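You operate a simulated robot arm through the tools that you are given. There is no shell and no other tool.

You are at the controls of a simulated two-armed robot. One attempt, no reset.

Task
Draw the plug gauge, tray the cream outlet, then jig the white one and hone it.
Fine: gauge in the bench brush stand, outlet in the small green tray, hone back. Set down upright: plug gauge, round hone.

It is judged by the outcome, as a careful person would: the job done as asked, and still so three seconds after it is handed in. It fails if anything else is knocked over, pushed out of place, dropped, spilled or broken.

Robot
Two 7-joint arms with two-finger parallel grippers on one trunk that stands fixed in place. Base frame: the origin is at the foot of the trunk, x ahead of it, y to its left, z up; the work surface is at about z = 800. Units: mm, degrees, N and s.
The left shoulder is at [57, 182, 1164], the right one opposite. With the tool pointing down near the work surface each hand reaches from about 220 to 720 mm from the base axis, measured 20 degrees to its own side. Payload 3.91 kg a hand.
The TCP of each hand is the grasp point between the finger pads, 30 mm short of the fingertips. In the tool frame z runs along the fingers and y along their closing line. The gripper opens to 110 mm. The fingers are 20 mm wide and 10 mm thick; the gripper's body (48 by 112 mm) begins 55 mm behind the TCP.
Orientation is that of the tool frame in the base frame, as a unit quaternion [x, y, z, w]. With the fingers straight down and closing along the base's y, the tool's x points along the base's -x, its y along +y and its z along -z.

Tools
- The arms move only by the tool play_rows. It takes "left_rows", "right_rows" or both (then of equal length, played together; a hand with none holds still); each is a list of rows, each a list of 7 numbers: the shift along the tool's x, y, z in cm, then the turn, a rotation vector about the tool's x, y, z in rad, then the gripper command, from -1 (fully open) to 1 (shut), values between in proportion. In form: [[tx, ty, tz, wx, wy, wz, hand], ...]. A call has 1 to 20 rows; each row shifts and turns the commanded pose from where the row before left it, along the tool's axes as they then stand. A row lasts 0.2 s, in which the tool goes at most 50 mm and 8.6 degrees; a call with a longer step from one row to the next is refused whole, and so is a gripper value outside its range. Where a pose cannot be reached the arm comes as near as it can. A force on the tool above 90 N (or 10 N above the force at the start of the call, whichever is more), or a blocked arm, ends the call early, and 0.2 s more pass. The fingers move at their own pace (about 72 mm/s each) and stop on an object; they squeeze with about 44 N. The grip force told is the motor's: it shows also when the fingers shut on nothing. Time passes only in rows, and 0.2 s behind the last, so rows that do not move let the fingers close. It gives the time, the measured TCP pose, the force on the tool (base axes), the opening and the grip force at its end, in the units of the frame above (readings bear some noise), with the torque about the TCP (base axes, N m) and any sound that the robot's microphone picked up.
- Cameras (640 x 400 px; columns grow to the right, rows downward): "scene" is now at [178.4, 41.9, 1356.2]; the picture's right is [0.49, -0.87, 0.00], its down [-0.50, -0.28, -0.82] and it looks along [0.71, 0.40, -0.58] (base axes); focal length 226 px, centre (320, 200). "left" rides on the left gripper at [72, -17, -103] in its tool frame; the picture's right is [0.23, 0.97, 0.00], its down [-0.76, 0.18, -0.62] and it looks along [-0.61, 0.14, 0.78] (tool axes); focal length 222 px, centre (320, 200). "right" rides on the right gripper at [72, 17, -103] in its tool frame; the picture's right is [-0.23, 0.97, 0.00], its down [-0.76, -0.18, -0.62] and it looks along [-0.61, -0.14, 0.78] (tool axes); focal length 222 px, centre (320, 200). There is no depth. A picture from a camera that has moved, and an enlarged one, comes with that camera's place and axes in the base frame and with its lens.
- capture(camera): a new picture of that camera. The clock stands still meanwhile.
- raise_lower(by): moves the trunk up (or, below 0, down) by that many mm; the arms and the scene camera ride with it, the base frame stays. It gives what a move gives, with no picture.
- turn_head(pan, tilt): turns the head with the scene camera to pan (to the left, within 80 degrees either way) and tilt (down, from -29 to 69), counted from straight ahead of the robot (the tilt from the chest, where the trunk bows). It gives what a move gives.
- zoom(camera, box): a new picture of the part [left, top, right, bottom] of that camera's present view, enlarged. The clock stands still meanwhile.
- job_done(): hands the job in; it is judged then, once.

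Nothing tells you positions but the pictures and the camera data. Unless the task says otherwise, let go and move clear before handing in.

The tools are called after ">>>" by a JSON object that holds its "fn" and its "kwargs". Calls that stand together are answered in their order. play_rows: Moves the arms, as the interface text tells. Its arguments: {"type":"object","properties":{"left_rows":{"type":"array","items":{"type":"array","items":{"type":"number"}}},"right_rows":{"type":"array","items":{"type":"array","items":{"type":"number"}}}},"required":[]} The other tools are called the same way: raise_lower (by) moves the trunk up or down; turn_head (pan, tilt) turns the head that bears the scene camera; capture (camera) takes a picture; zoom (camera, box) takes an enlarged picture of a part of a camera's view; job_done () hands the job in.

At the start:

```text
t: 0.0
left_tool_pos: [315.6, 344.8, 1228.6]
left_tcp_rot: [-0.001, 1.0, 0.0, 0.0]
left_contact_force: [-0.3, -0.4, 0.2]
left_torque: [0.01, 0.01, -0.05]
left_finger_gap: 110.4
left_grasp_force: 0.0
right_tool_pos: [365.9, 4.9, 1143.0]
right_tcp_rot: [-0.001, 1.0, 0.0, 0.0]
right_contact_force: [0.0, -0.7, 1.0]
right_torque: [-0.01, -0.02, -0.02]
right_finger_gap: 110.1
right_grasp_force: 0.1
trunk travel left (down, up): [-425.0, 89.0]
head pan, tilt (commanded): [29.3, 35.4]
```

scene: 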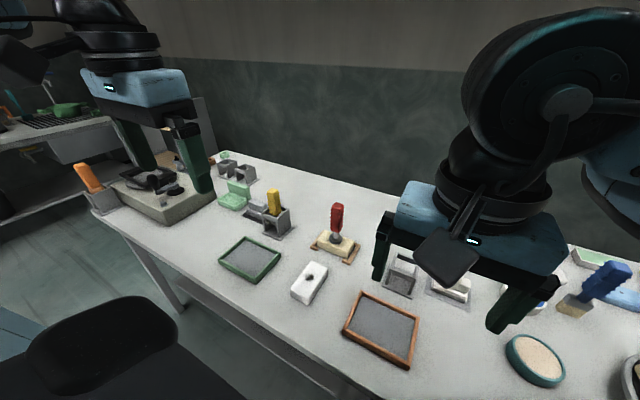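
right: 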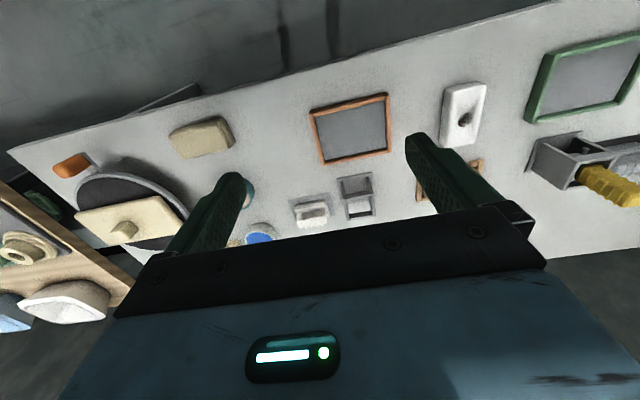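
left: 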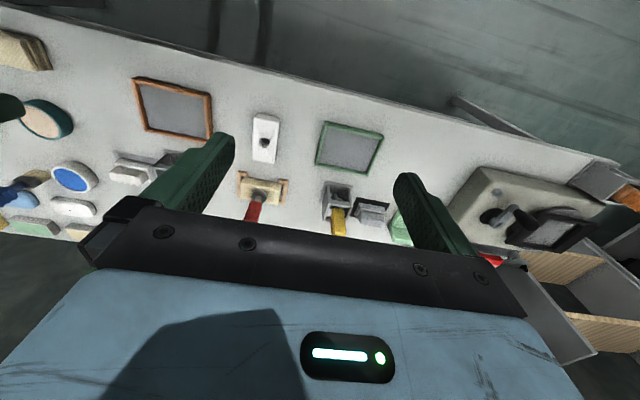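

I see a bench with several trays, a white block with a hole, a red-handled tool stuck in a cream block, a yellow-handled tool in a grey stand, and other items. I'll look closer before moving anything.

>>> {"fn": "zoom", "kwargs": {"camera": "scene", "box": [200, 140, 420, 300]}}

>>> {"fn": "zoom", "kwargs": {"camera": "scene", "box": [380, 220, 640, 400]}}

>>> {"fn": "zoom", "kwargs": {"camera": "scene", "box": [60, 130, 300, 290]}}

>>> {"fn": "zoom", "kwargs": {"camera": "right", "box": [400, 40, 640, 220]}}

>>> {"fn": "zoom", "kwargs": {"camera": "left", "box": [200, 80, 440, 260]}}

```text
2.50 times, centred on (310, 220) of scene
camera zoom: at [178.4, 41.9, 1356.2], right [0.49, -0.87, 0.0], down [-0.5, -0.28, -0.82], along [0.71, 0.4, -0.58], focal length 564 px, centre (345, 150)
```

zoom: 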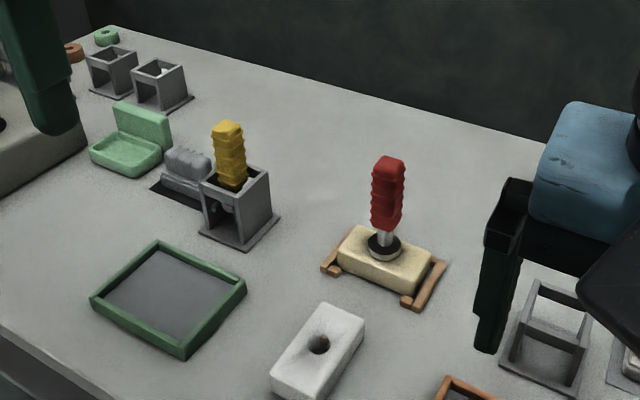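

```text
2.22 times, centred on (510, 310) of scene
camera zoom: at [178.4, 41.9, 1356.2], right [0.49, -0.87, 0.0], down [-0.5, -0.28, -0.82], along [0.71, 0.4, -0.58], focal length 501 px, centre (-102, -44)
```

zoom: 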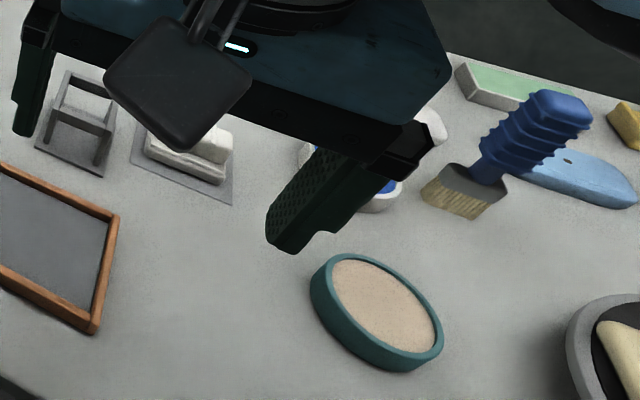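

```text
2.50 times, centred on (180, 210) of scene
camera zoom: at [178.4, 41.9, 1356.2], right [0.49, -0.87, 0.0], down [-0.5, -0.28, -0.82], along [0.71, 0.4, -0.58], focal length 564 px, centre (670, 175)
```

zoom: 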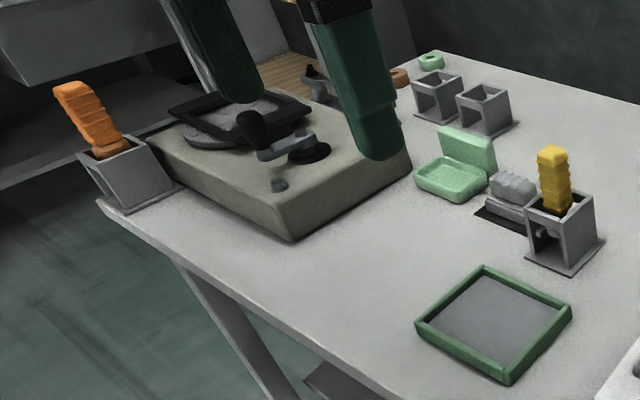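

```text
2.22 times, centred on (520, 130) of right
camera zoom: at [293.7, 22.8, 1246.8], right [0.23, 0.97, 0.0], down [0.76, -0.18, 0.62], along [0.61, -0.14, -0.78], focal length 494 px, centre (-124, 356)
```

zoom: 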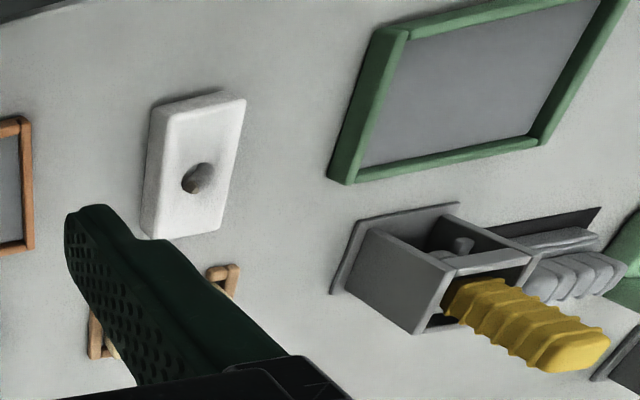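

```text
2.22 times, centred on (320, 170) of left
camera zoom: at [242.5, 327.8, 1333.1], right [-0.23, 0.97, 0.0], down [0.76, 0.18, 0.62], along [0.61, 0.14, -0.78], focal length 494 px, centre (320, 267)
```

zoom: 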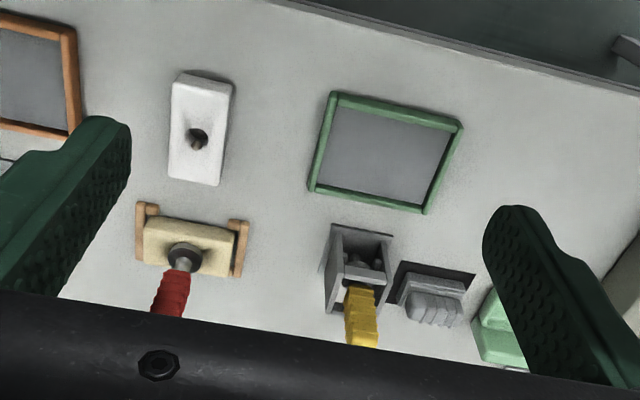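

The red-handled tool stands in the cream block inside a wooden corner jig, and the white block with a bore lies free. I need to identify the stands, trays and hones, so I'll look around with the head first.

>>> {"fn": "turn_head", "kwargs": {"pan": -20, "tilt": 40}}

>>> {"fn": "capture", "kwargs": {"camera": "scene"}}

```text
t: 1.2
left_tool_pos: [315.5, 345.8, 1228.8]
left_tcp_rot: [-0.001, 1.0, 0.001, 0.001]
left_contact_force: [-0.3, -0.6, -0.3]
left_torque: [-0.05, 0.03, -0.02]
left_finger_gap: 110.1
left_grasp_force: 0.1
right_tool_pos: [366.2, 5.6, 1142.1]
right_tcp_rot: [0.0, 1.0, 0.0, 0.0]
right_contact_force: [-0.2, 0.5, -0.2]
right_torque: [0.03, 0.03, -0.01]
right_finger_gap: 109.9
right_grasp_force: 0.0
trunk travel left (down, up): [-425.0, 89.0]
head pan, tilt (commanded): [-20.0, 40.0]
```

```text
taken
camera scene: at [181.6, -30.0, 1349.2], right [-0.34, -0.94, 0.0], down [-0.6, 0.22, -0.77], along [0.72, -0.26, -0.64], focal length 226 px, centre (320, 200)
```

scene: 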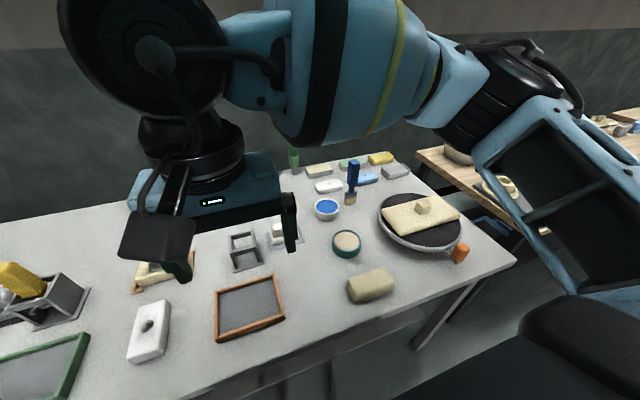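

>>> {"fn": "zoom", "kwargs": {"camera": "scene", "box": [260, 130, 480, 270]}}

>>> {"fn": "zoom", "kwargs": {"camera": "scene", "box": [120, 200, 320, 360]}}

>>> {"fn": "zoom", "kwargs": {"camera": "scene", "box": [340, 140, 540, 310]}}

>>> {"fn": "zoom", "kwargs": {"camera": "scene", "box": [460, 100, 640, 240]}}

```text
2.86 times, centred on (370, 200) of scene
camera zoom: at [181.6, -30.0, 1349.2], right [-0.34, -0.94, 0.0], down [-0.6, 0.22, -0.77], along [0.72, -0.26, -0.64], focal length 645 px, centre (177, 200)
```

zoom: 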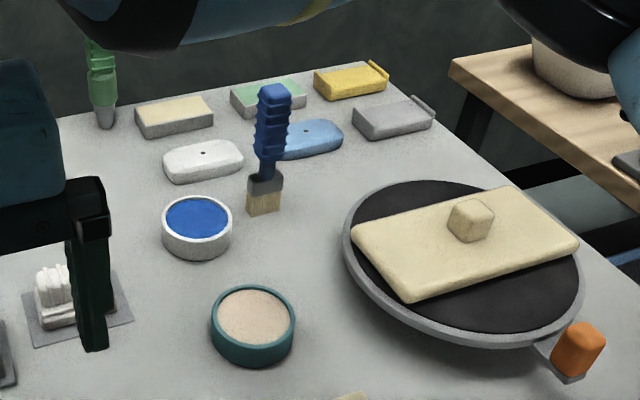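

```text
2.50 times, centred on (220, 280) of scene
camera zoom: at [181.6, -30.0, 1349.2], right [-0.34, -0.94, 0.0], down [-0.6, 0.22, -0.77], along [0.72, -0.26, -0.64], focal length 564 px, centre (570, 0)
```

zoom: 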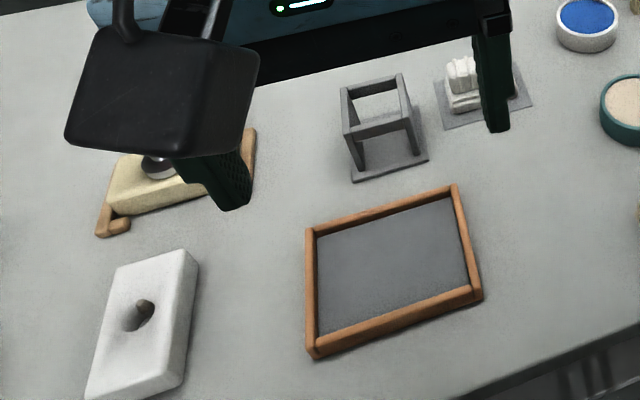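

```text
2.35 times, centred on (440, 225) of scene
camera zoom: at [181.6, -30.0, 1349.2], right [-0.34, -0.94, 0.0], down [-0.6, 0.22, -0.77], along [0.72, -0.26, -0.64], focal length 531 px, centre (38, 141)
```

zoom: 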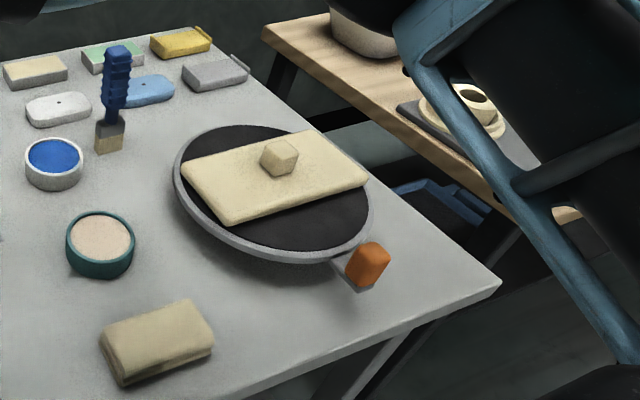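

```text
2.86 times, centred on (550, 170) of scene
camera zoom: at [181.6, -30.0, 1349.2], right [-0.34, -0.94, 0.0], down [-0.6, 0.22, -0.77], along [0.72, -0.26, -0.64], focal length 645 px, centre (-337, 286)
```

zoom: 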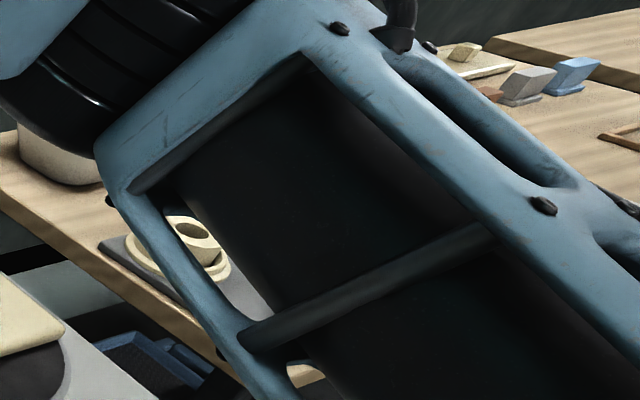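

>>> {"fn": "zoom", "kwargs": {"camera": "scene", "box": [225, 205, 305, 275]}}

>>> {"fn": "zoom", "kwargs": {"camera": "scene", "box": [310, 155, 380, 225]}}

>>> {"fn": "turn_head", "kwargs": {"pan": 45, "tilt": 35}}

>>> {"fn": "capture", "kwargs": {"camera": "scene"}}

```text
5.71 times, centred on (265, 240) of scene
camera zoom: at [181.6, -30.0, 1349.2], right [-0.34, -0.94, 0.0], down [-0.6, 0.22, -0.77], along [0.72, -0.26, -0.64], focal length 1289 px, centre (634, -29)
```

zoom: 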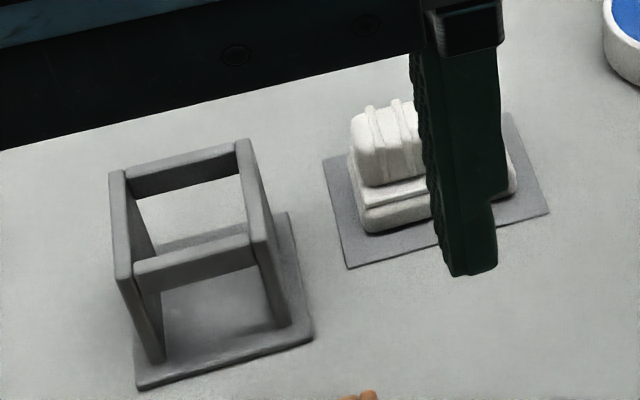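

```text
5.71 times, centred on (345, 190) of scene
camera zoom: at [181.6, -30.0, 1349.2], right [-0.34, -0.94, 0.0], down [-0.6, 0.22, -0.77], along [0.72, -0.26, -0.64], focal length 1289 px, centre (177, 257)
```

zoom: 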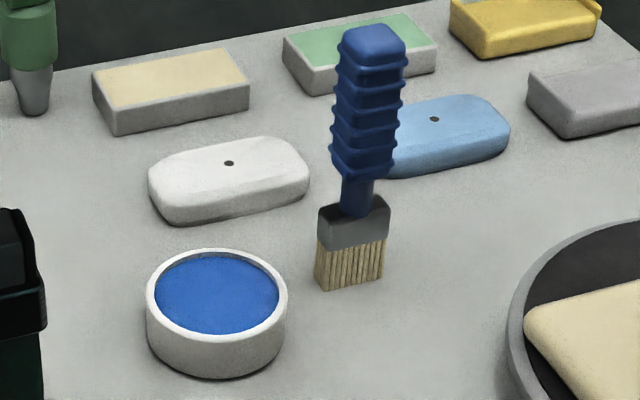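

```text
t: 2.5
left_tool_pos: [315.1, 345.6, 1228.3]
left_tcp_rot: [0.0, 1.0, 0.0, 0.0]
left_contact_force: [0.6, -0.2, -0.2]
left_torque: [0.0, 0.03, -0.01]
left_finger_gap: 109.8
left_grasp_force: 0.0
right_tool_pos: [365.9, 4.2, 1142.6]
right_tcp_rot: [0.0, 1.0, 0.0, 0.0]
right_contact_force: [-0.5, -0.5, 0.0]
right_torque: [0.0, -0.01, 0.02]
right_finger_gap: 109.7
right_grasp_force: 0.0
trunk travel left (down, up): [-425.0, 89.0]
head pan, tilt (commanded): [45.0, 35.0]
```

```text
taken
camera scene: at [164.0, 61.2, 1356.8], right [0.71, -0.71, 0.0], down [-0.41, -0.41, -0.82], along [0.58, 0.58, -0.57], focal length 226 px, centre (320, 200)
```

scene: 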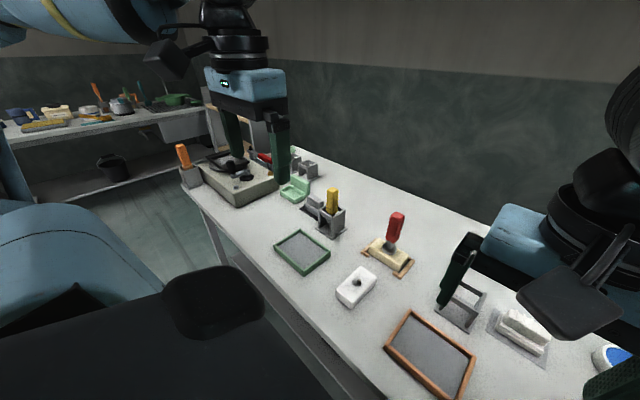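

>>> {"fn": "zoom", "kwargs": {"camera": "scene", "box": [420, 270, 580, 370]}}

>>> {"fn": "zoom", "kwargs": {"camera": "scene", "box": [270, 140, 370, 250]}}

>>> {"fn": "zoom", "kwargs": {"camera": "scene", "box": [170, 120, 340, 220]}}

>>> {"fn": "zoom", "kwargs": {"camera": "scene", "box": [320, 200, 430, 310]}}

>>> {"fn": "zoom", "kwargs": {"camera": "scene", "box": [0, 70, 220, 180]}}

```text
4.00 times, centred on (500, 320) of scene
camera zoom: at [164.0, 61.2, 1356.8], right [0.71, -0.71, 0.0], down [-0.41, -0.41, -0.82], along [0.58, 0.58, -0.57], focal length 902 px, centre (-400, -280)
```

zoom: 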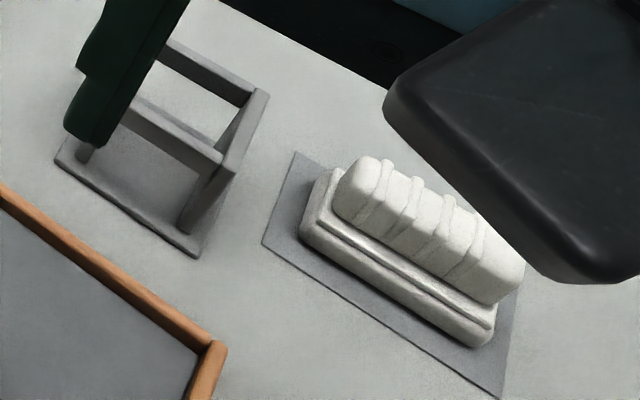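

```text
3.64 times, centred on (320, 195) of scene
camera zoom: at [164.0, 61.2, 1356.8], right [0.71, -0.71, 0.0], down [-0.41, -0.41, -0.82], along [0.58, 0.58, -0.57], focal length 820 px, centre (320, 218)
```

zoom: 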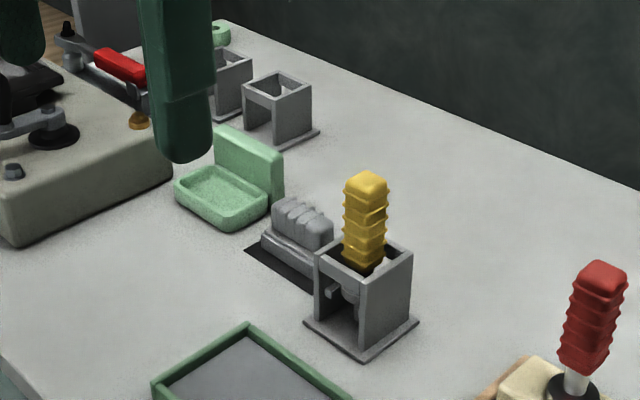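

```text
3.76 times, centred on (255, 170) of scene
camera zoom: at [164.0, 61.2, 1356.8], right [0.71, -0.71, 0.0], down [-0.41, -0.41, -0.82], along [0.58, 0.58, -0.57], focal length 849 px, centre (565, 313)
```

zoom: 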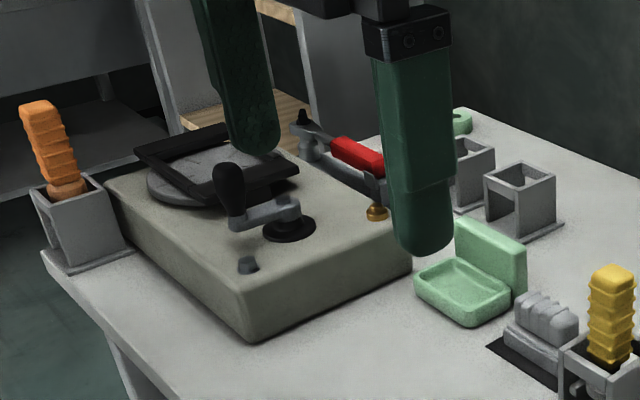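

```text
3.64 times, centred on (375, 255) of scene
camera zoom: at [164.0, 61.2, 1356.8], right [0.71, -0.71, 0.0], down [-0.41, -0.41, -0.82], along [0.58, 0.58, -0.57], focal length 820 px, centre (120, 0)
```

zoom: 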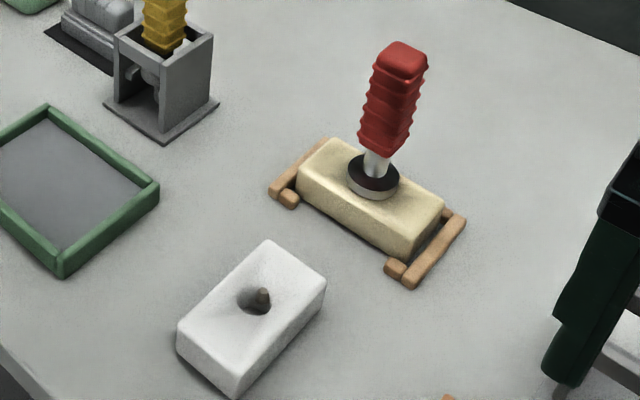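

```text
2.91 times, centred on (110, 125) of scene
camera zoom: at [164.0, 61.2, 1356.8], right [0.71, -0.71, 0.0], down [-0.41, -0.41, -0.82], along [0.58, 0.58, -0.57], focal length 656 px, centre (931, 418)
```

zoom: 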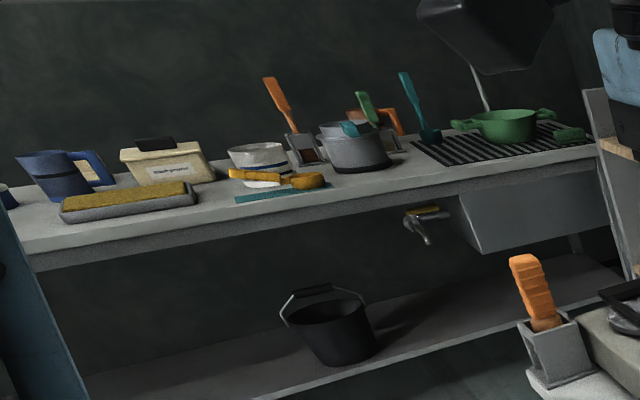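

I've roughly located the cream block in its jig near (650, 250), the white block near (490, 248) and the dark-green rimmed tray near (482, 466). I still need to tell which stand belongs to the bench brush, so I'll take more zooms from the wrist cameras.

>>> {"fn": "zoom", "kwargs": {"camera": "right", "box": [280, 150, 420, 250]}}

>>> {"fn": "zoom", "kwargs": {"camera": "right", "box": [520, 100, 640, 220]}}

>>> {"fn": "zoom", "kwargs": {"camera": "left", "box": [310, 160, 450, 260]}}

>>> {"fn": "zoom", "kwargs": {"camera": "left", "box": [0, 140, 140, 250]}}

>>> {"fn": "zoom", "kwargs": {"camera": "left", "box": [430, 150, 640, 300]}}

```text
4.00 times, centred on (350, 200) of right
camera zoom: at [293.7, 22.8, 1246.8], right [0.23, 0.97, 0.0], down [0.76, -0.18, 0.62], along [0.61, -0.14, -0.78], focal length 888 px, centre (200, 200)
```

zoom: 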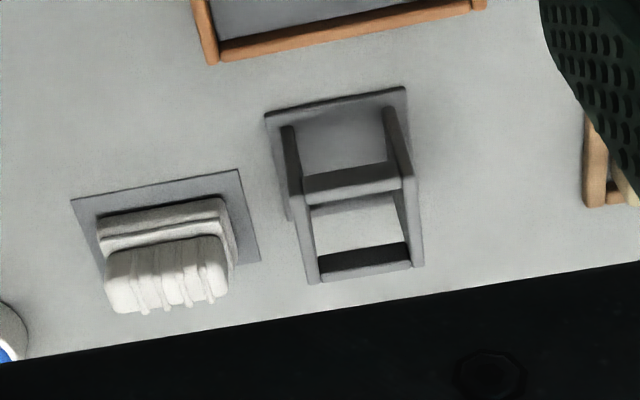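

```text
3.33 times, centred on (580, 160) of right
camera zoom: at [293.7, 22.8, 1246.8], right [0.23, 0.97, 0.0], down [0.76, -0.18, 0.62], along [0.61, -0.14, -0.78], focal length 740 px, centre (-547, 333)
```

zoom: 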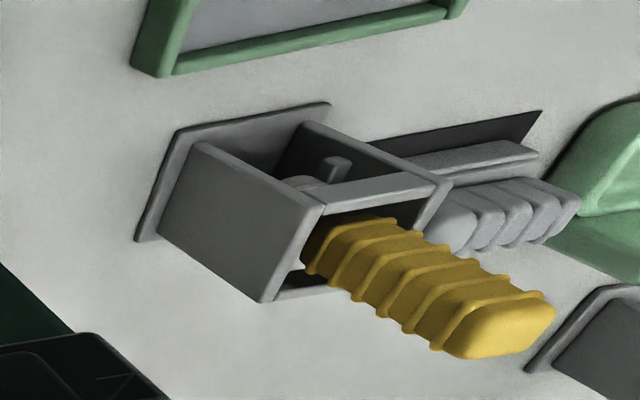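

```text
4.00 times, centred on (380, 210) of left
camera zoom: at [242.5, 327.8, 1333.1], right [-0.23, 0.97, 0.0], down [0.76, 0.18, 0.62], along [0.61, 0.14, -0.78], focal length 888 px, centre (80, 160)
```

zoom: 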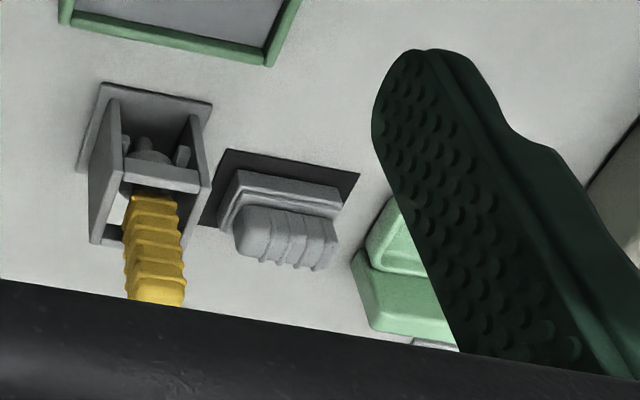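

```text
3.64 times, centred on (70, 195) of left
camera zoom: at [242.5, 327.8, 1333.1], right [-0.23, 0.97, 0.0], down [0.76, 0.18, 0.62], along [0.61, 0.14, -0.78], focal length 808 px, centre (1229, 218)
```

zoom: 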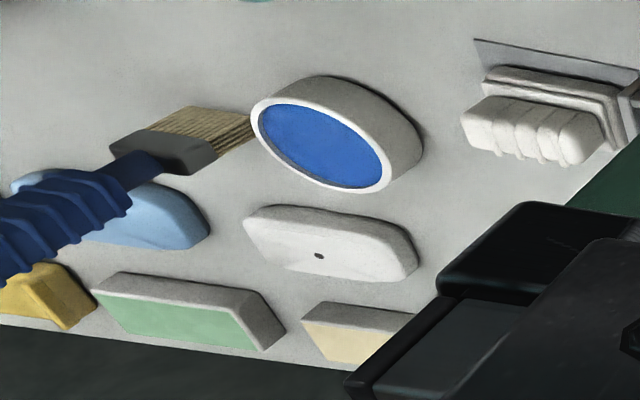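

```text
2.67 times, centred on (535, 225) of left
camera zoom: at [242.5, 327.8, 1333.1], right [-0.23, 0.97, 0.0], down [0.76, 0.18, 0.62], along [0.61, 0.14, -0.78], focal length 592 px, centre (-253, 133)
```

zoom: 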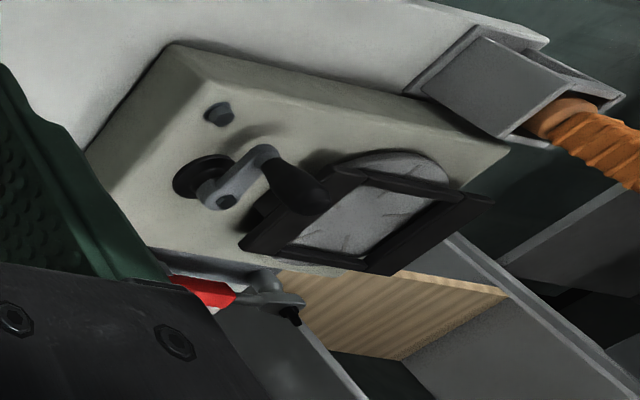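

The only empty stand within reach is the open-frame one near (617, 17), next to the blue brush. The dark-green tray is the only reachable green tray, and the yellow tool in its stand near (613, 460) looks like the round hone. I'll clear the right arm to the side to get unobstructed views.

>>> {"fn": "play_rows", "kwargs": {"right_rows": [[1, -4.5, 0, 0, 0, 0, -1], [1, -4.5, 0, 0, 0, 0, -1], [1, -4.5, 0, 0, 0, 0, -1], [1, -4.5, 0, 0, 0, 0, -1], [1, -4.5, 0, 0, 0, 0, -1], [1, -4.5, 0, 0, 0, 0, -1], [1, -4.5, 0, 0, 0, 0, -1]]}}

>>> {"fn": "turn_head", "kwargs": {"pan": 10, "tilt": 45}}

>>> {"fn": "capture", "kwargs": {"camera": "scene"}}

>>> {"fn": "capture", "kwargs": {"camera": "left"}}

```text
t: 4.1
left_tool_pos: [314.2, 344.6, 1230.5]
left_tcp_rot: [-0.001, 1.0, 0.0, 0.0]
left_contact_force: [0.5, -0.6, 0.1]
left_torque: [-0.02, -0.04, 0.01]
left_finger_gap: 109.8
left_grasp_force: 0.0
right_tool_pos: [294.0, -310.7, 1143.2]
right_tcp_rot: [-0.001, 1.0, 0.001, 0.001]
right_contact_force: [-0.2, -1.0, -0.5]
right_torque: [0.03, -0.03, 0.02]
right_finger_gap: 110.0
right_grasp_force: 0.0
trunk travel left (down, up): [-425.0, 89.0]
head pan, tilt (commanded): [45.0, 35.0]
```

```text
t: 5.1
left_tool_pos: [315.0, 345.8, 1228.8]
left_tcp_rot: [-0.001, 1.0, 0.001, 0.002]
left_contact_force: [-0.1, 0.7, -0.1]
left_torque: [0.03, 0.02, 0.0]
left_finger_gap: 110.1
left_grasp_force: 0.1
right_tool_pos: [294.9, -310.5, 1142.8]
right_tcp_rot: [0.001, 1.0, 0.0, 0.001]
right_contact_force: [0.3, 0.4, 0.5]
right_torque: [-0.02, 0.01, -0.02]
right_finger_gap: 109.9
right_grasp_force: 0.1
trunk travel left (down, up): [-425.0, 89.0]
head pan, tilt (commanded): [10.0, 45.0]
```

```text
taken
camera scene: at [181.8, 13.2, 1342.0], right [0.17, -0.98, 0.0], down [-0.7, -0.12, -0.71], along [0.7, 0.12, -0.71], focal length 226 px, centre (320, 200)
```

scene: 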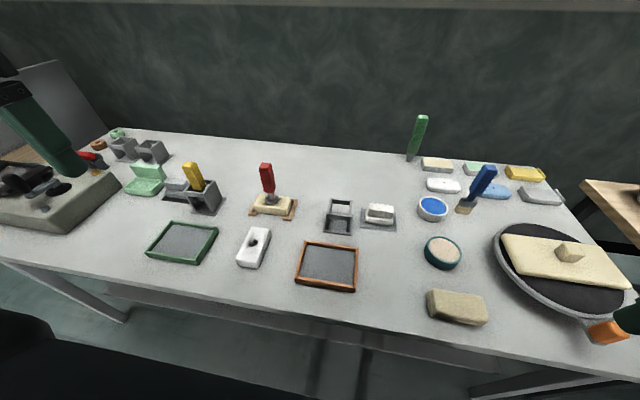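

```text
taken
camera left: at [242.5, 327.9, 1333.0], right [-0.23, 0.97, 0.0], down [0.76, 0.18, 0.62], along [0.61, 0.14, -0.78], focal length 222 px, centre (320, 200)
```

left: 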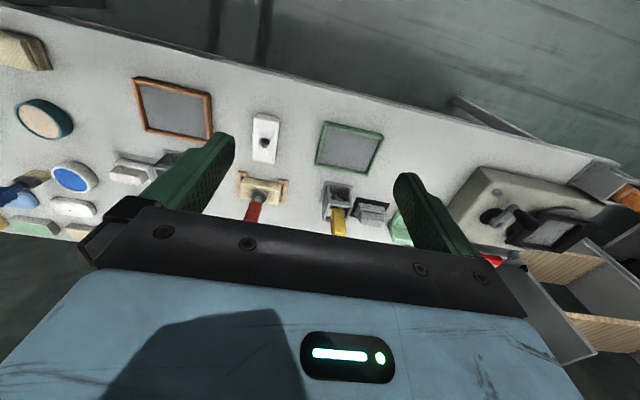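

>>> {"fn": "zoom", "kwargs": {"camera": "scene", "box": [225, 155, 325, 225]}}

>>> {"fn": "zoom", "kwargs": {"camera": "scene", "box": [145, 150, 245, 220]}}

>>> {"fn": "zoom", "kwargs": {"camera": "scene", "box": [310, 185, 410, 255]}}

>>> {"fn": "zoom", "kwargs": {"camera": "scene", "box": [220, 215, 320, 285]}}

>>> {"fn": "zoom", "kwargs": {"camera": "scene", "box": [400, 105, 560, 225]}}

>>> {"fn": "zoom", "kwargs": {"camera": "scene", "box": [80, 120, 180, 200]}}

```text
5.71 times, centred on (275, 190) of scene
camera zoom: at [181.8, 13.2, 1342.0], right [0.17, -0.98, 0.0], down [-0.7, -0.12, -0.71], along [0.7, 0.12, -0.71], focal length 1289 px, centre (577, 257)
```

zoom: 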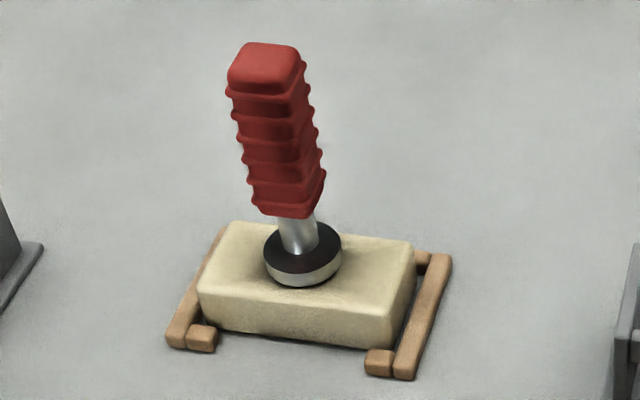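

```text
5.71 times, centred on (195, 185) of scene
camera zoom: at [181.8, 13.2, 1342.0], right [0.17, -0.98, 0.0], down [-0.7, -0.12, -0.71], along [0.7, 0.12, -0.71], focal length 1289 px, centre (1034, 286)
```

zoom: 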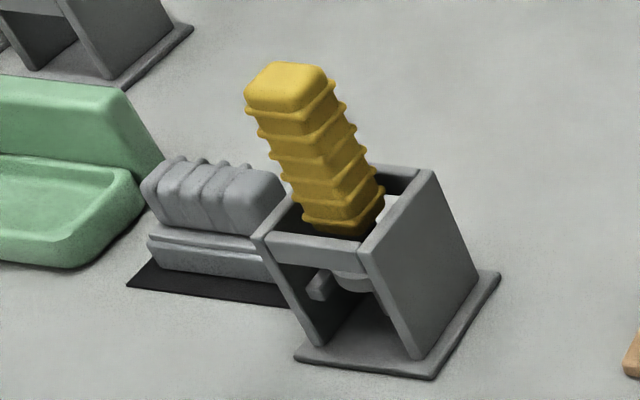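

```text
5.71 times, centred on (360, 220) of scene
camera zoom: at [181.8, 13.2, 1342.0], right [0.17, -0.98, 0.0], down [-0.7, -0.12, -0.71], along [0.7, 0.12, -0.71], focal length 1289 px, centre (91, 86)
```

zoom: 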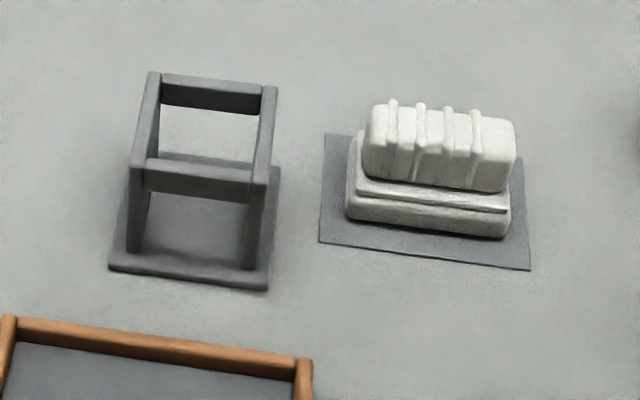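

```text
5.71 times, centred on (270, 250) of scene
camera zoom: at [181.8, 13.2, 1342.0], right [0.17, -0.98, 0.0], down [-0.7, -0.12, -0.71], along [0.7, 0.12, -0.71], focal length 1289 px, centre (606, -86)
```

zoom: 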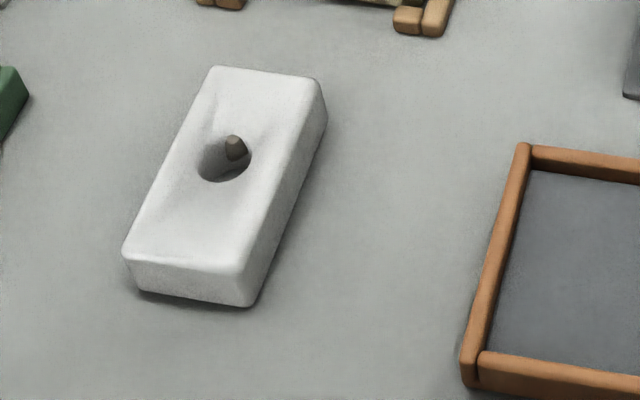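

```text
3.33 times, centred on (480, 165) of scene
camera zoom: at [181.8, 13.2, 1342.0], right [0.17, -0.98, 0.0], down [-0.7, -0.12, -0.71], along [0.7, 0.12, -0.71], focal length 752 px, centre (-213, 317)
```

zoom: 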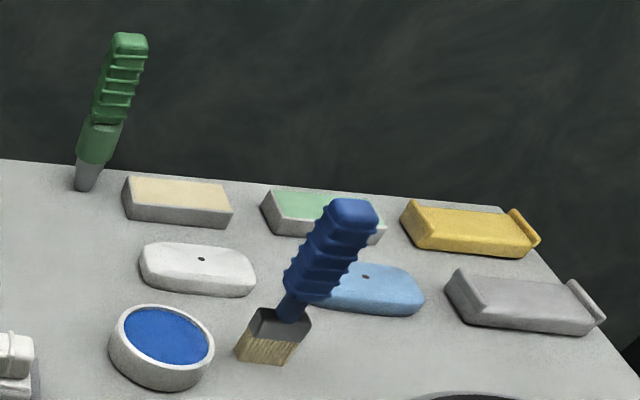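

```text
5.00 times, centred on (130, 160) of scene
camera zoom: at [181.8, 13.2, 1342.0], right [0.17, -0.98, 0.0], down [-0.7, -0.12, -0.71], along [0.7, 0.12, -0.71], focal length 1128 px, centre (1270, 400)
```

zoom: 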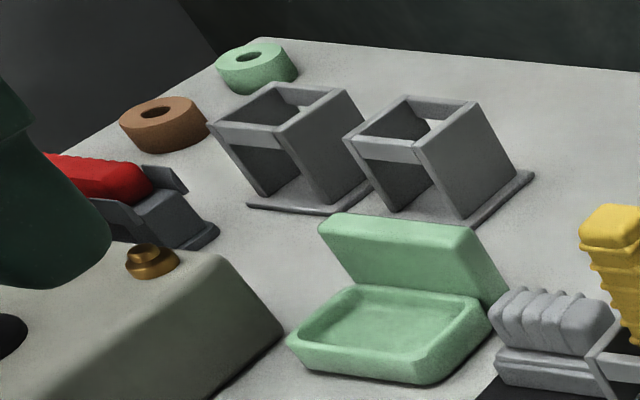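

The layout is now clear: gauge axis near (655, 251) with its handle top at z≈966, hone near (627, 463), and the empty frame stand centred near (627, 33). I'll bring the left hand toward the gauge and check it from the wrist camera.

>>> {"fn": "play_rows", "kwargs": {"left_rows": [[-2.6, -0.94, 1.3, 0, 0, 0, -1], [-2.6, -0.94, 1.3, 0, 0, 0, -1], [-2.6, -0.94, 1.3, 0, 0, 0, -1], [-2.6, -0.94, 1.3, 0, 0, 0, -1], [-2.6, -0.94, 1.3, 0, 0, 0, -1], [-2.6, -0.94, 1.3, 0, 0, 0, -1], [-2.6, -0.94, 1.3, 0, 0, 0, -1], [-2.6, -0.94, 1.3, 0, 0, 0, -1], [-2.6, -0.94, 1.3, 0, 0, 0, -1], [-2.6, -0.94, 1.3, 0, 0, 0, -1], [0, 0, 0, 0, 0, 0, -1]]}}

>>> {"fn": "capture", "kwargs": {"camera": "left"}}

>>> {"fn": "capture", "kwargs": {"camera": "scene"}}

```text
t: 7.5
left_tool_pos: [575.2, 250.1, 1099.5]
left_tcp_rot: [-0.001, 1.0, 0.0, 0.001]
left_contact_force: [0.4, 0.0, 0.2]
left_torque: [0.0, -0.01, -0.01]
left_finger_gap: 110.0
left_grasp_force: 0.1
right_tool_pos: [293.8, -309.6, 1143.2]
right_tcp_rot: [0.001, 1.0, 0.0, 0.002]
right_contact_force: [0.3, -0.5, -0.2]
right_torque: [0.01, -0.02, 0.02]
right_finger_gap: 109.9
right_grasp_force: 0.1
trunk travel left (down, up): [-425.0, 89.0]
head pan, tilt (commanded): [10.0, 45.0]
```

```text
taken
camera left: at [503.1, 232.6, 1203.2], right [-0.23, 0.97, 0.0], down [0.76, 0.18, 0.62], along [0.61, 0.14, -0.78], focal length 222 px, centre (320, 200)
```

left: 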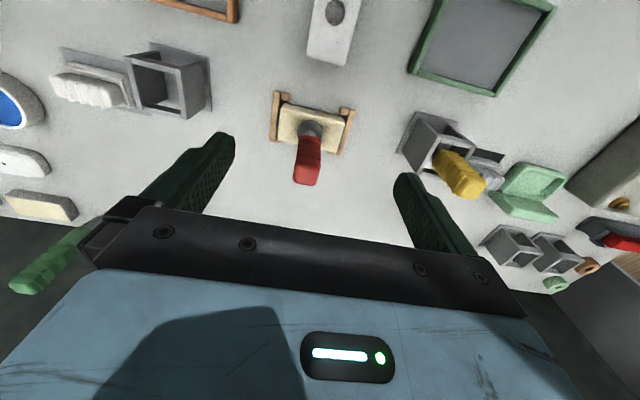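

```text
taken
camera scene: at [180.9, 13.1, 1342.1], right [0.17, -0.98, 0.0], down [-0.7, -0.12, -0.71], along [0.7, 0.12, -0.71], focal length 226 px, centre (320, 200)
```

scene: 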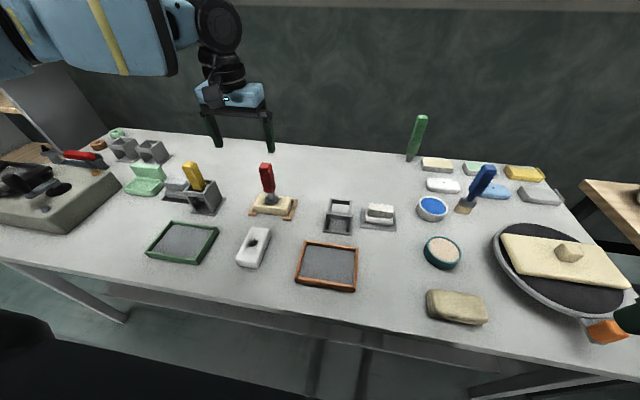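

>>> {"fn": "zoom", "kwargs": {"camera": "left", "box": [250, 80, 370, 200]}}

>>> {"fn": "zoom", "kwargs": {"camera": "left", "box": [380, 90, 500, 210]}}

>>> {"fn": "zoom", "kwargs": {"camera": "left", "box": [40, 30, 220, 140]}}

>>> {"fn": "zoom", "kwargs": {"camera": "left", "box": [290, 0, 390, 80]}}

>>> {"fn": "zoom", "kwargs": {"camera": "left", "box": [390, 0, 570, 110]}}

```text
3.33 times, centred on (310, 140) of left
camera zoom: at [503.1, 232.6, 1203.2], right [-0.23, 0.97, 0.0], down [0.76, 0.18, 0.62], along [0.61, 0.14, -0.78], focal length 740 px, centre (353, 400)
```

zoom: 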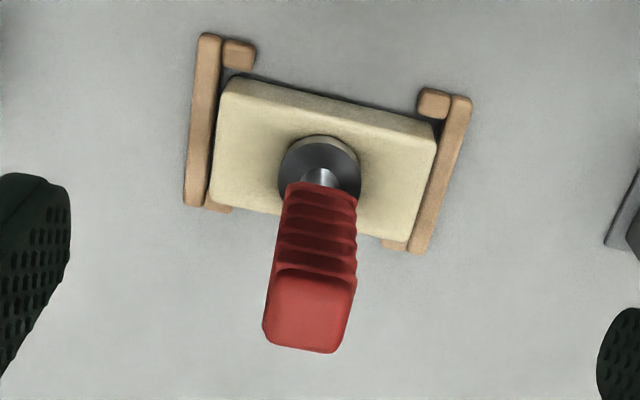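

```text
3.33 times, centred on (440, 150) of left
camera zoom: at [503.1, 232.6, 1203.2], right [-0.23, 0.97, 0.0], down [0.76, 0.18, 0.62], along [0.61, 0.14, -0.78], focal length 740 px, centre (-80, 367)
```

zoom: 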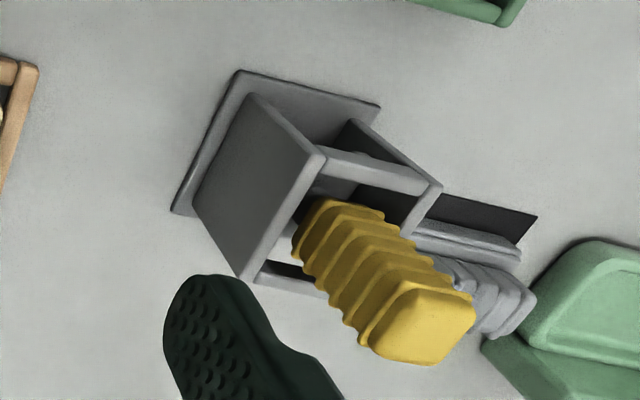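

```text
3.56 times, centred on (130, 85) of left
camera zoom: at [503.1, 232.6, 1203.2], right [-0.23, 0.97, 0.0], down [0.76, 0.18, 0.62], along [0.61, 0.14, -0.78], focal length 790 px, centre (996, 609)
```

zoom: 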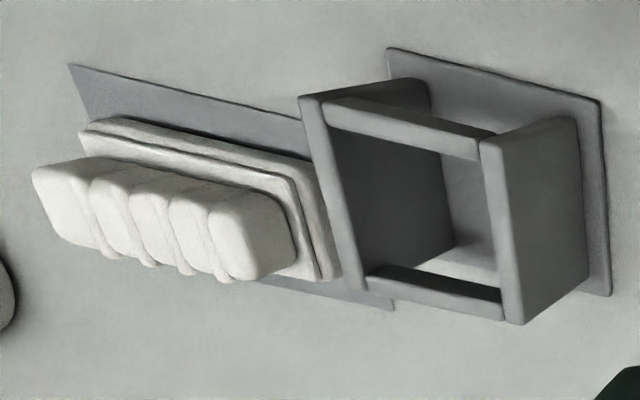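

```text
5.00 times, centred on (340, 40) of left
camera zoom: at [503.1, 232.6, 1203.2], right [-0.23, 0.97, 0.0], down [0.76, 0.18, 0.62], along [0.61, 0.14, -0.78], focal length 1111 px, centre (220, 1000)
```

zoom: 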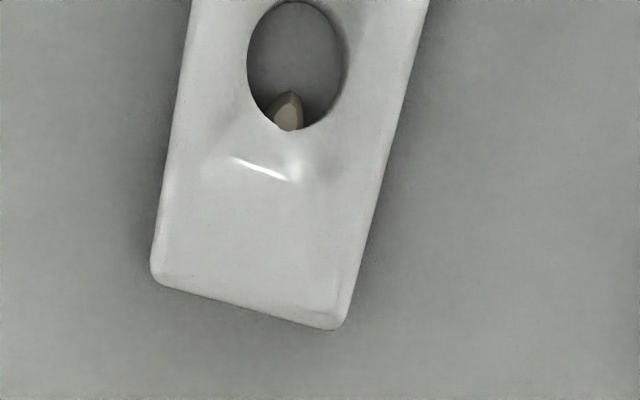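

```text
3.56 times, centred on (480, 55) of left
camera zoom: at [503.1, 232.6, 1203.2], right [-0.23, 0.97, 0.0], down [0.76, 0.18, 0.62], along [0.61, 0.14, -0.78], focal length 790 px, centre (-249, 716)
```

zoom: 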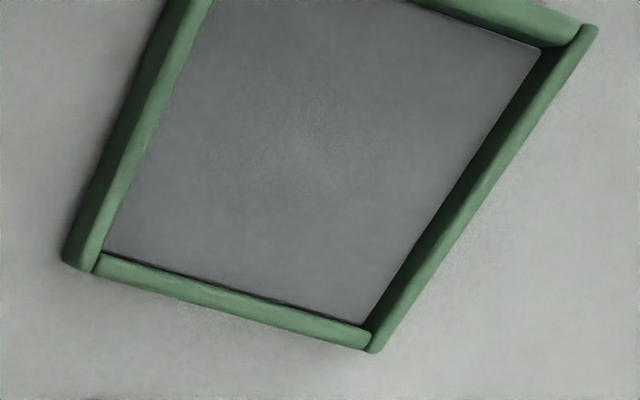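

The gauge handle lines up with the base axes at about (653, 250), and the white block's bore shows a small burr on its far wall. I'll move over the handle and descend to z≈922.

>>> {"fn": "play_rows", "kwargs": {"left_rows": [[-2.6, 0, 3.0, 0, 0, 0, -1], [-2.6, 0, 3.0, 0, 0, 0, -1], [-2.6, 0, 3.0, 0, 0, 0, -1], [0, 0, 0, 0, 0, 0, -1]]}}

>>> {"fn": "capture", "kwargs": {"camera": "left"}}

>>> {"fn": "zoom", "kwargs": {"camera": "scene", "box": [190, 90, 350, 230]}}

```text
t: 8.5
left_tool_pos: [623.7, 268.3, 1019.2]
left_tcp_rot: [-0.001, 1.0, 0.0, 0.001]
left_contact_force: [-0.6, 0.1, 0.1]
left_torque: [0.01, 0.0, 0.0]
left_finger_gap: 110.1
left_grasp_force: 0.0
left hand out of reach, approached as far as the arm can: row 2, 3
right_tool_pos: [295.0, -310.3, 1144.1]
right_tcp_rot: [0.0, 1.0, 0.001, 0.002]
right_contact_force: [0.1, -0.6, -0.1]
right_torque: [0.01, 0.02, -0.01]
right_finger_gap: 110.1
right_grasp_force: 0.2
trunk travel left (down, up): [-425.0, 89.0]
head pan, tilt (commanded): [10.0, 45.0]
```

```text
taken
camera left: at [550.8, 251.3, 1122.8], right [-0.23, 0.97, 0.0], down [0.76, 0.18, 0.62], along [0.61, 0.14, -0.78], focal length 222 px, centre (320, 200)
```

left: 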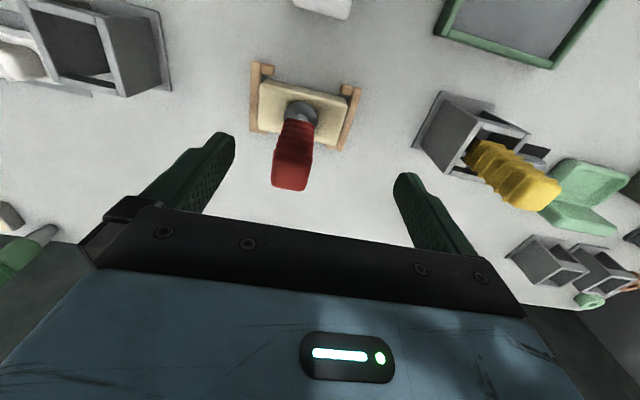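

```text
2.86 times, centred on (270, 160) of scene
camera zoom: at [181.1, 13.1, 1342.1], right [0.17, -0.98, 0.0], down [-0.7, -0.12, -0.71], along [0.7, 0.12, -0.71], focal length 645 px, centre (463, 314)
```

zoom: 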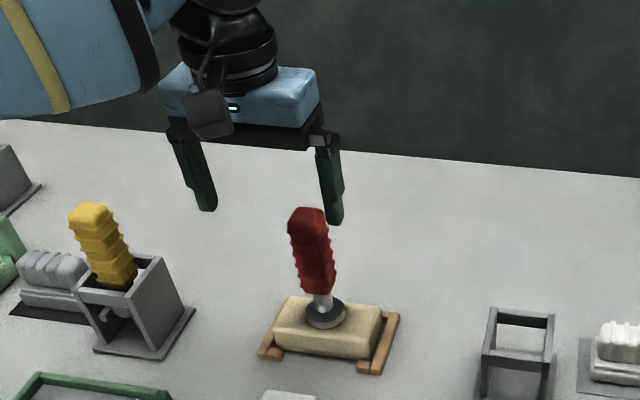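

With the tool straight down, that point is just out of reach at this height, because the wrist sits well above the shoulder. Raising the trunk should bring the shoulder level with the wrist and extend the reach.

>>> {"fn": "raise_lower", "kwargs": {"by": 85}}

>>> {"fn": "capture", "kwargs": {"camera": "scene"}}

```text
t: 9.8
left_tool_pos: [595.2, 268.8, 1259.0]
left_tcp_rot: [-0.001, 0.991, 0.0, 0.13]
left_contact_force: [-0.1, -1.4, -1.4]
left_torque: [-0.01, 0.04, -0.01]
left_finger_gap: 110.3
left_grasp_force: 0.2
right_tool_pos: [295.9, -308.7, 1227.2]
right_tcp_rot: [0.001, 1.0, 0.0, -0.002]
right_contact_force: [0.2, -0.3, -0.4]
right_torque: [0.02, 0.02, -0.02]
right_finger_gap: 109.7
right_grasp_force: 0.0
trunk travel left (down, up): [-510.0, 4.0]
head pan, tilt (commanded): [10.0, 45.0]
```

```text
taken
camera scene: at [96.7, 13.1, 1441.9], right [0.17, -0.98, 0.0], down [-0.7, -0.12, -0.71], along [0.7, 0.12, -0.71], focal length 226 px, centre (320, 200)
```

scene: 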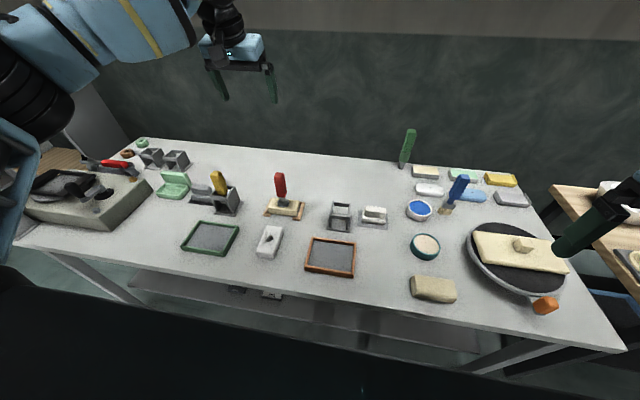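

Raising the trunk also moved the chest backwards (the head went from x≈181 to 97), which hurts reach. I'll go back down to the start height, then slightly lower, and see how the chest moves.

>>> {"fn": "raise_lower", "kwargs": {"by": -85}}

>>> {"fn": "raise_lower", "kwargs": {"by": -60}}

>>> {"fn": "capture", "kwargs": {"camera": "scene"}}

```text
t: 11.0
left_tool_pos: [592.6, 268.3, 1176.3]
left_tcp_rot: [0.0, 0.991, -0.001, 0.133]
left_contact_force: [1.1, -0.7, 0.3]
left_torque: [0.0, -0.03, -0.03]
left_finger_gap: 110.0
left_grasp_force: 0.0
right_tool_pos: [294.3, -310.4, 1143.4]
right_tcp_rot: [0.001, 1.0, 0.0, 0.0]
right_contact_force: [-0.4, -0.3, -0.4]
right_torque: [-0.07, -0.03, 0.02]
right_finger_gap: 110.3
right_grasp_force: 0.0
trunk travel left (down, up): [-425.0, 89.0]
head pan, tilt (commanded): [10.0, 45.0]
```

```text
t: 12.0
left_tool_pos: [594.5, 269.5, 1116.2]
left_tcp_rot: [-0.001, 0.991, -0.001, 0.132]
left_contact_force: [-0.1, 0.2, 0.8]
left_torque: [-0.02, 0.0, 0.0]
left_finger_gap: 110.1
left_grasp_force: 0.1
right_tool_pos: [296.2, -309.8, 1084.5]
right_tcp_rot: [-0.001, 1.0, 0.0, 0.001]
right_contact_force: [0.1, 0.1, 0.6]
right_torque: [0.03, 0.0, 0.0]
right_finger_gap: 109.9
right_grasp_force: 0.1
trunk travel left (down, up): [-365.0, 149.0]
head pan, tilt (commanded): [10.0, 45.0]
```

```text
taken
camera scene: at [207.5, 13.1, 1273.8], right [0.17, -0.98, 0.0], down [-0.7, -0.12, -0.71], along [0.7, 0.12, -0.71], focal length 226 px, centre (320, 200)
```

scene: 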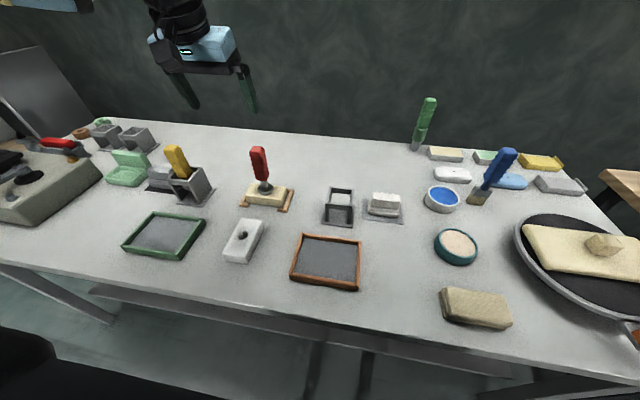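

The left tool is now pitched about 15° outward about its closing axis, which extends reach while the finger pads stay flat on a vertical handle. I'll make a small test move to confirm the commanded frame.

>>> {"fn": "play_rows", "kwargs": {"left_rows": [[-0.8, -1.0, 2.8, 0, 0, 0, -1], [-0.8, -0.95, 2.8, 0, 0, 0, -1], [0, 0, 0, 0, 0, 0, -1]]}}

>>> {"fn": "capture", "kwargs": {"camera": "left"}}

```text
t: 12.8
left_tool_pos: [622.2, 248.4, 1064.7]
left_tcp_rot: [-0.002, 0.991, 0.0, 0.133]
left_contact_force: [-0.3, -0.6, 0.6]
left_torque: [0.02, -0.01, -0.03]
left_finger_gap: 109.8
left_grasp_force: 0.0
right_tool_pos: [294.3, -309.5, 1082.8]
right_tcp_rot: [0.0, 1.0, 0.0, 0.0]
right_contact_force: [-0.1, 0.0, -0.5]
right_torque: [0.0, -0.01, -0.01]
right_finger_gap: 109.8
right_grasp_force: 0.0
trunk travel left (down, up): [-365.0, 149.0]
head pan, tilt (commanded): [10.0, 45.0]
```

```text
taken
camera left: at [525.6, 231.1, 1145.8], right [-0.22, 0.97, -0.06], down [0.57, 0.18, 0.8], along [0.79, 0.14, -0.6], focal length 222 px, centre (320, 200)
```

left: 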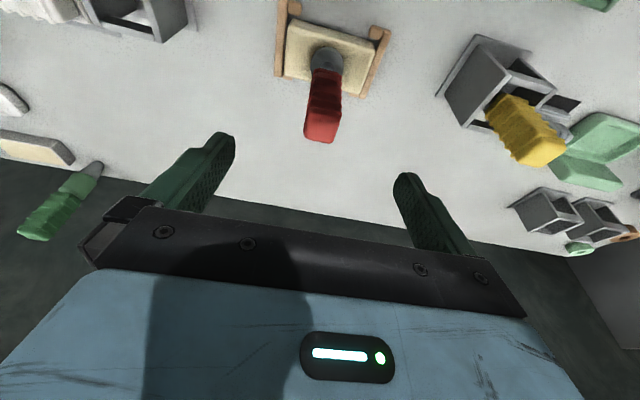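

>>> {"fn": "play_rows", "kwargs": {"left_rows": [[-0.84, 0.08, 2.82, 0, 0, 0, -1], [-0.84, 0.08, 2.82, 0, 0, 0, -1], [0, 0, 0, 0, 0, 0, -1]]}}

>>> {"fn": "capture", "kwargs": {"camera": "left"}}

>>> {"fn": "zoom", "kwargs": {"camera": "scene", "box": [190, 90, 350, 230]}}

```text
t: 13.6
left_tool_pos: [655.9, 250.9, 1014.4]
left_tcp_rot: [-0.001, 0.991, -0.001, 0.132]
left_contact_force: [-0.9, -0.5, 1.0]
left_torque: [-0.01, -0.04, -0.01]
left_finger_gap: 110.0
left_grasp_force: 0.1
right_tool_pos: [294.5, -310.2, 1083.0]
right_tcp_rot: [0.0, 1.0, 0.0, 0.001]
right_contact_force: [-0.4, -0.7, 0.9]
right_torque: [0.01, 0.01, 0.02]
right_finger_gap: 110.1
right_grasp_force: 0.1
trunk travel left (down, up): [-365.0, 149.0]
head pan, tilt (commanded): [10.0, 45.0]
```

```text
taken
camera left: at [556.9, 233.3, 1096.4], right [-0.22, 0.97, -0.06], down [0.57, 0.18, 0.8], along [0.79, 0.14, -0.6], focal length 222 px, centre (320, 200)
```

left: 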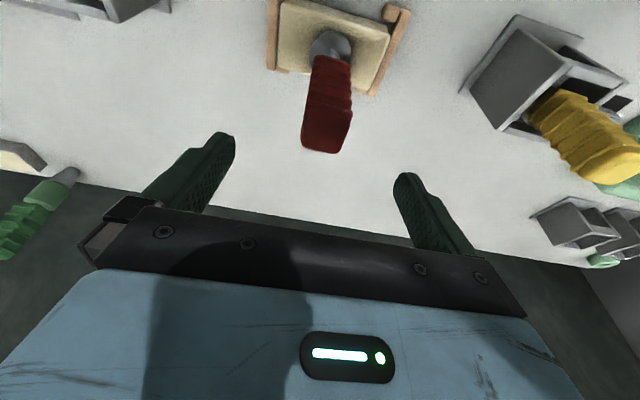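

```text
2.86 times, centred on (270, 160) of scene
camera zoom: at [207.4, 13.0, 1273.8], right [0.17, -0.98, 0.0], down [-0.7, -0.12, -0.71], along [0.7, 0.12, -0.71], focal length 645 px, centre (463, 314)
```

zoom: 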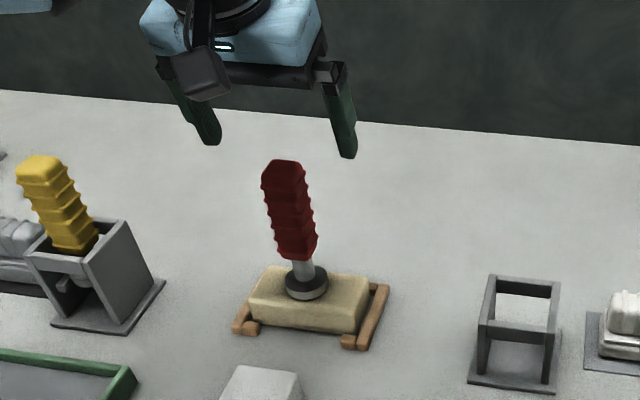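

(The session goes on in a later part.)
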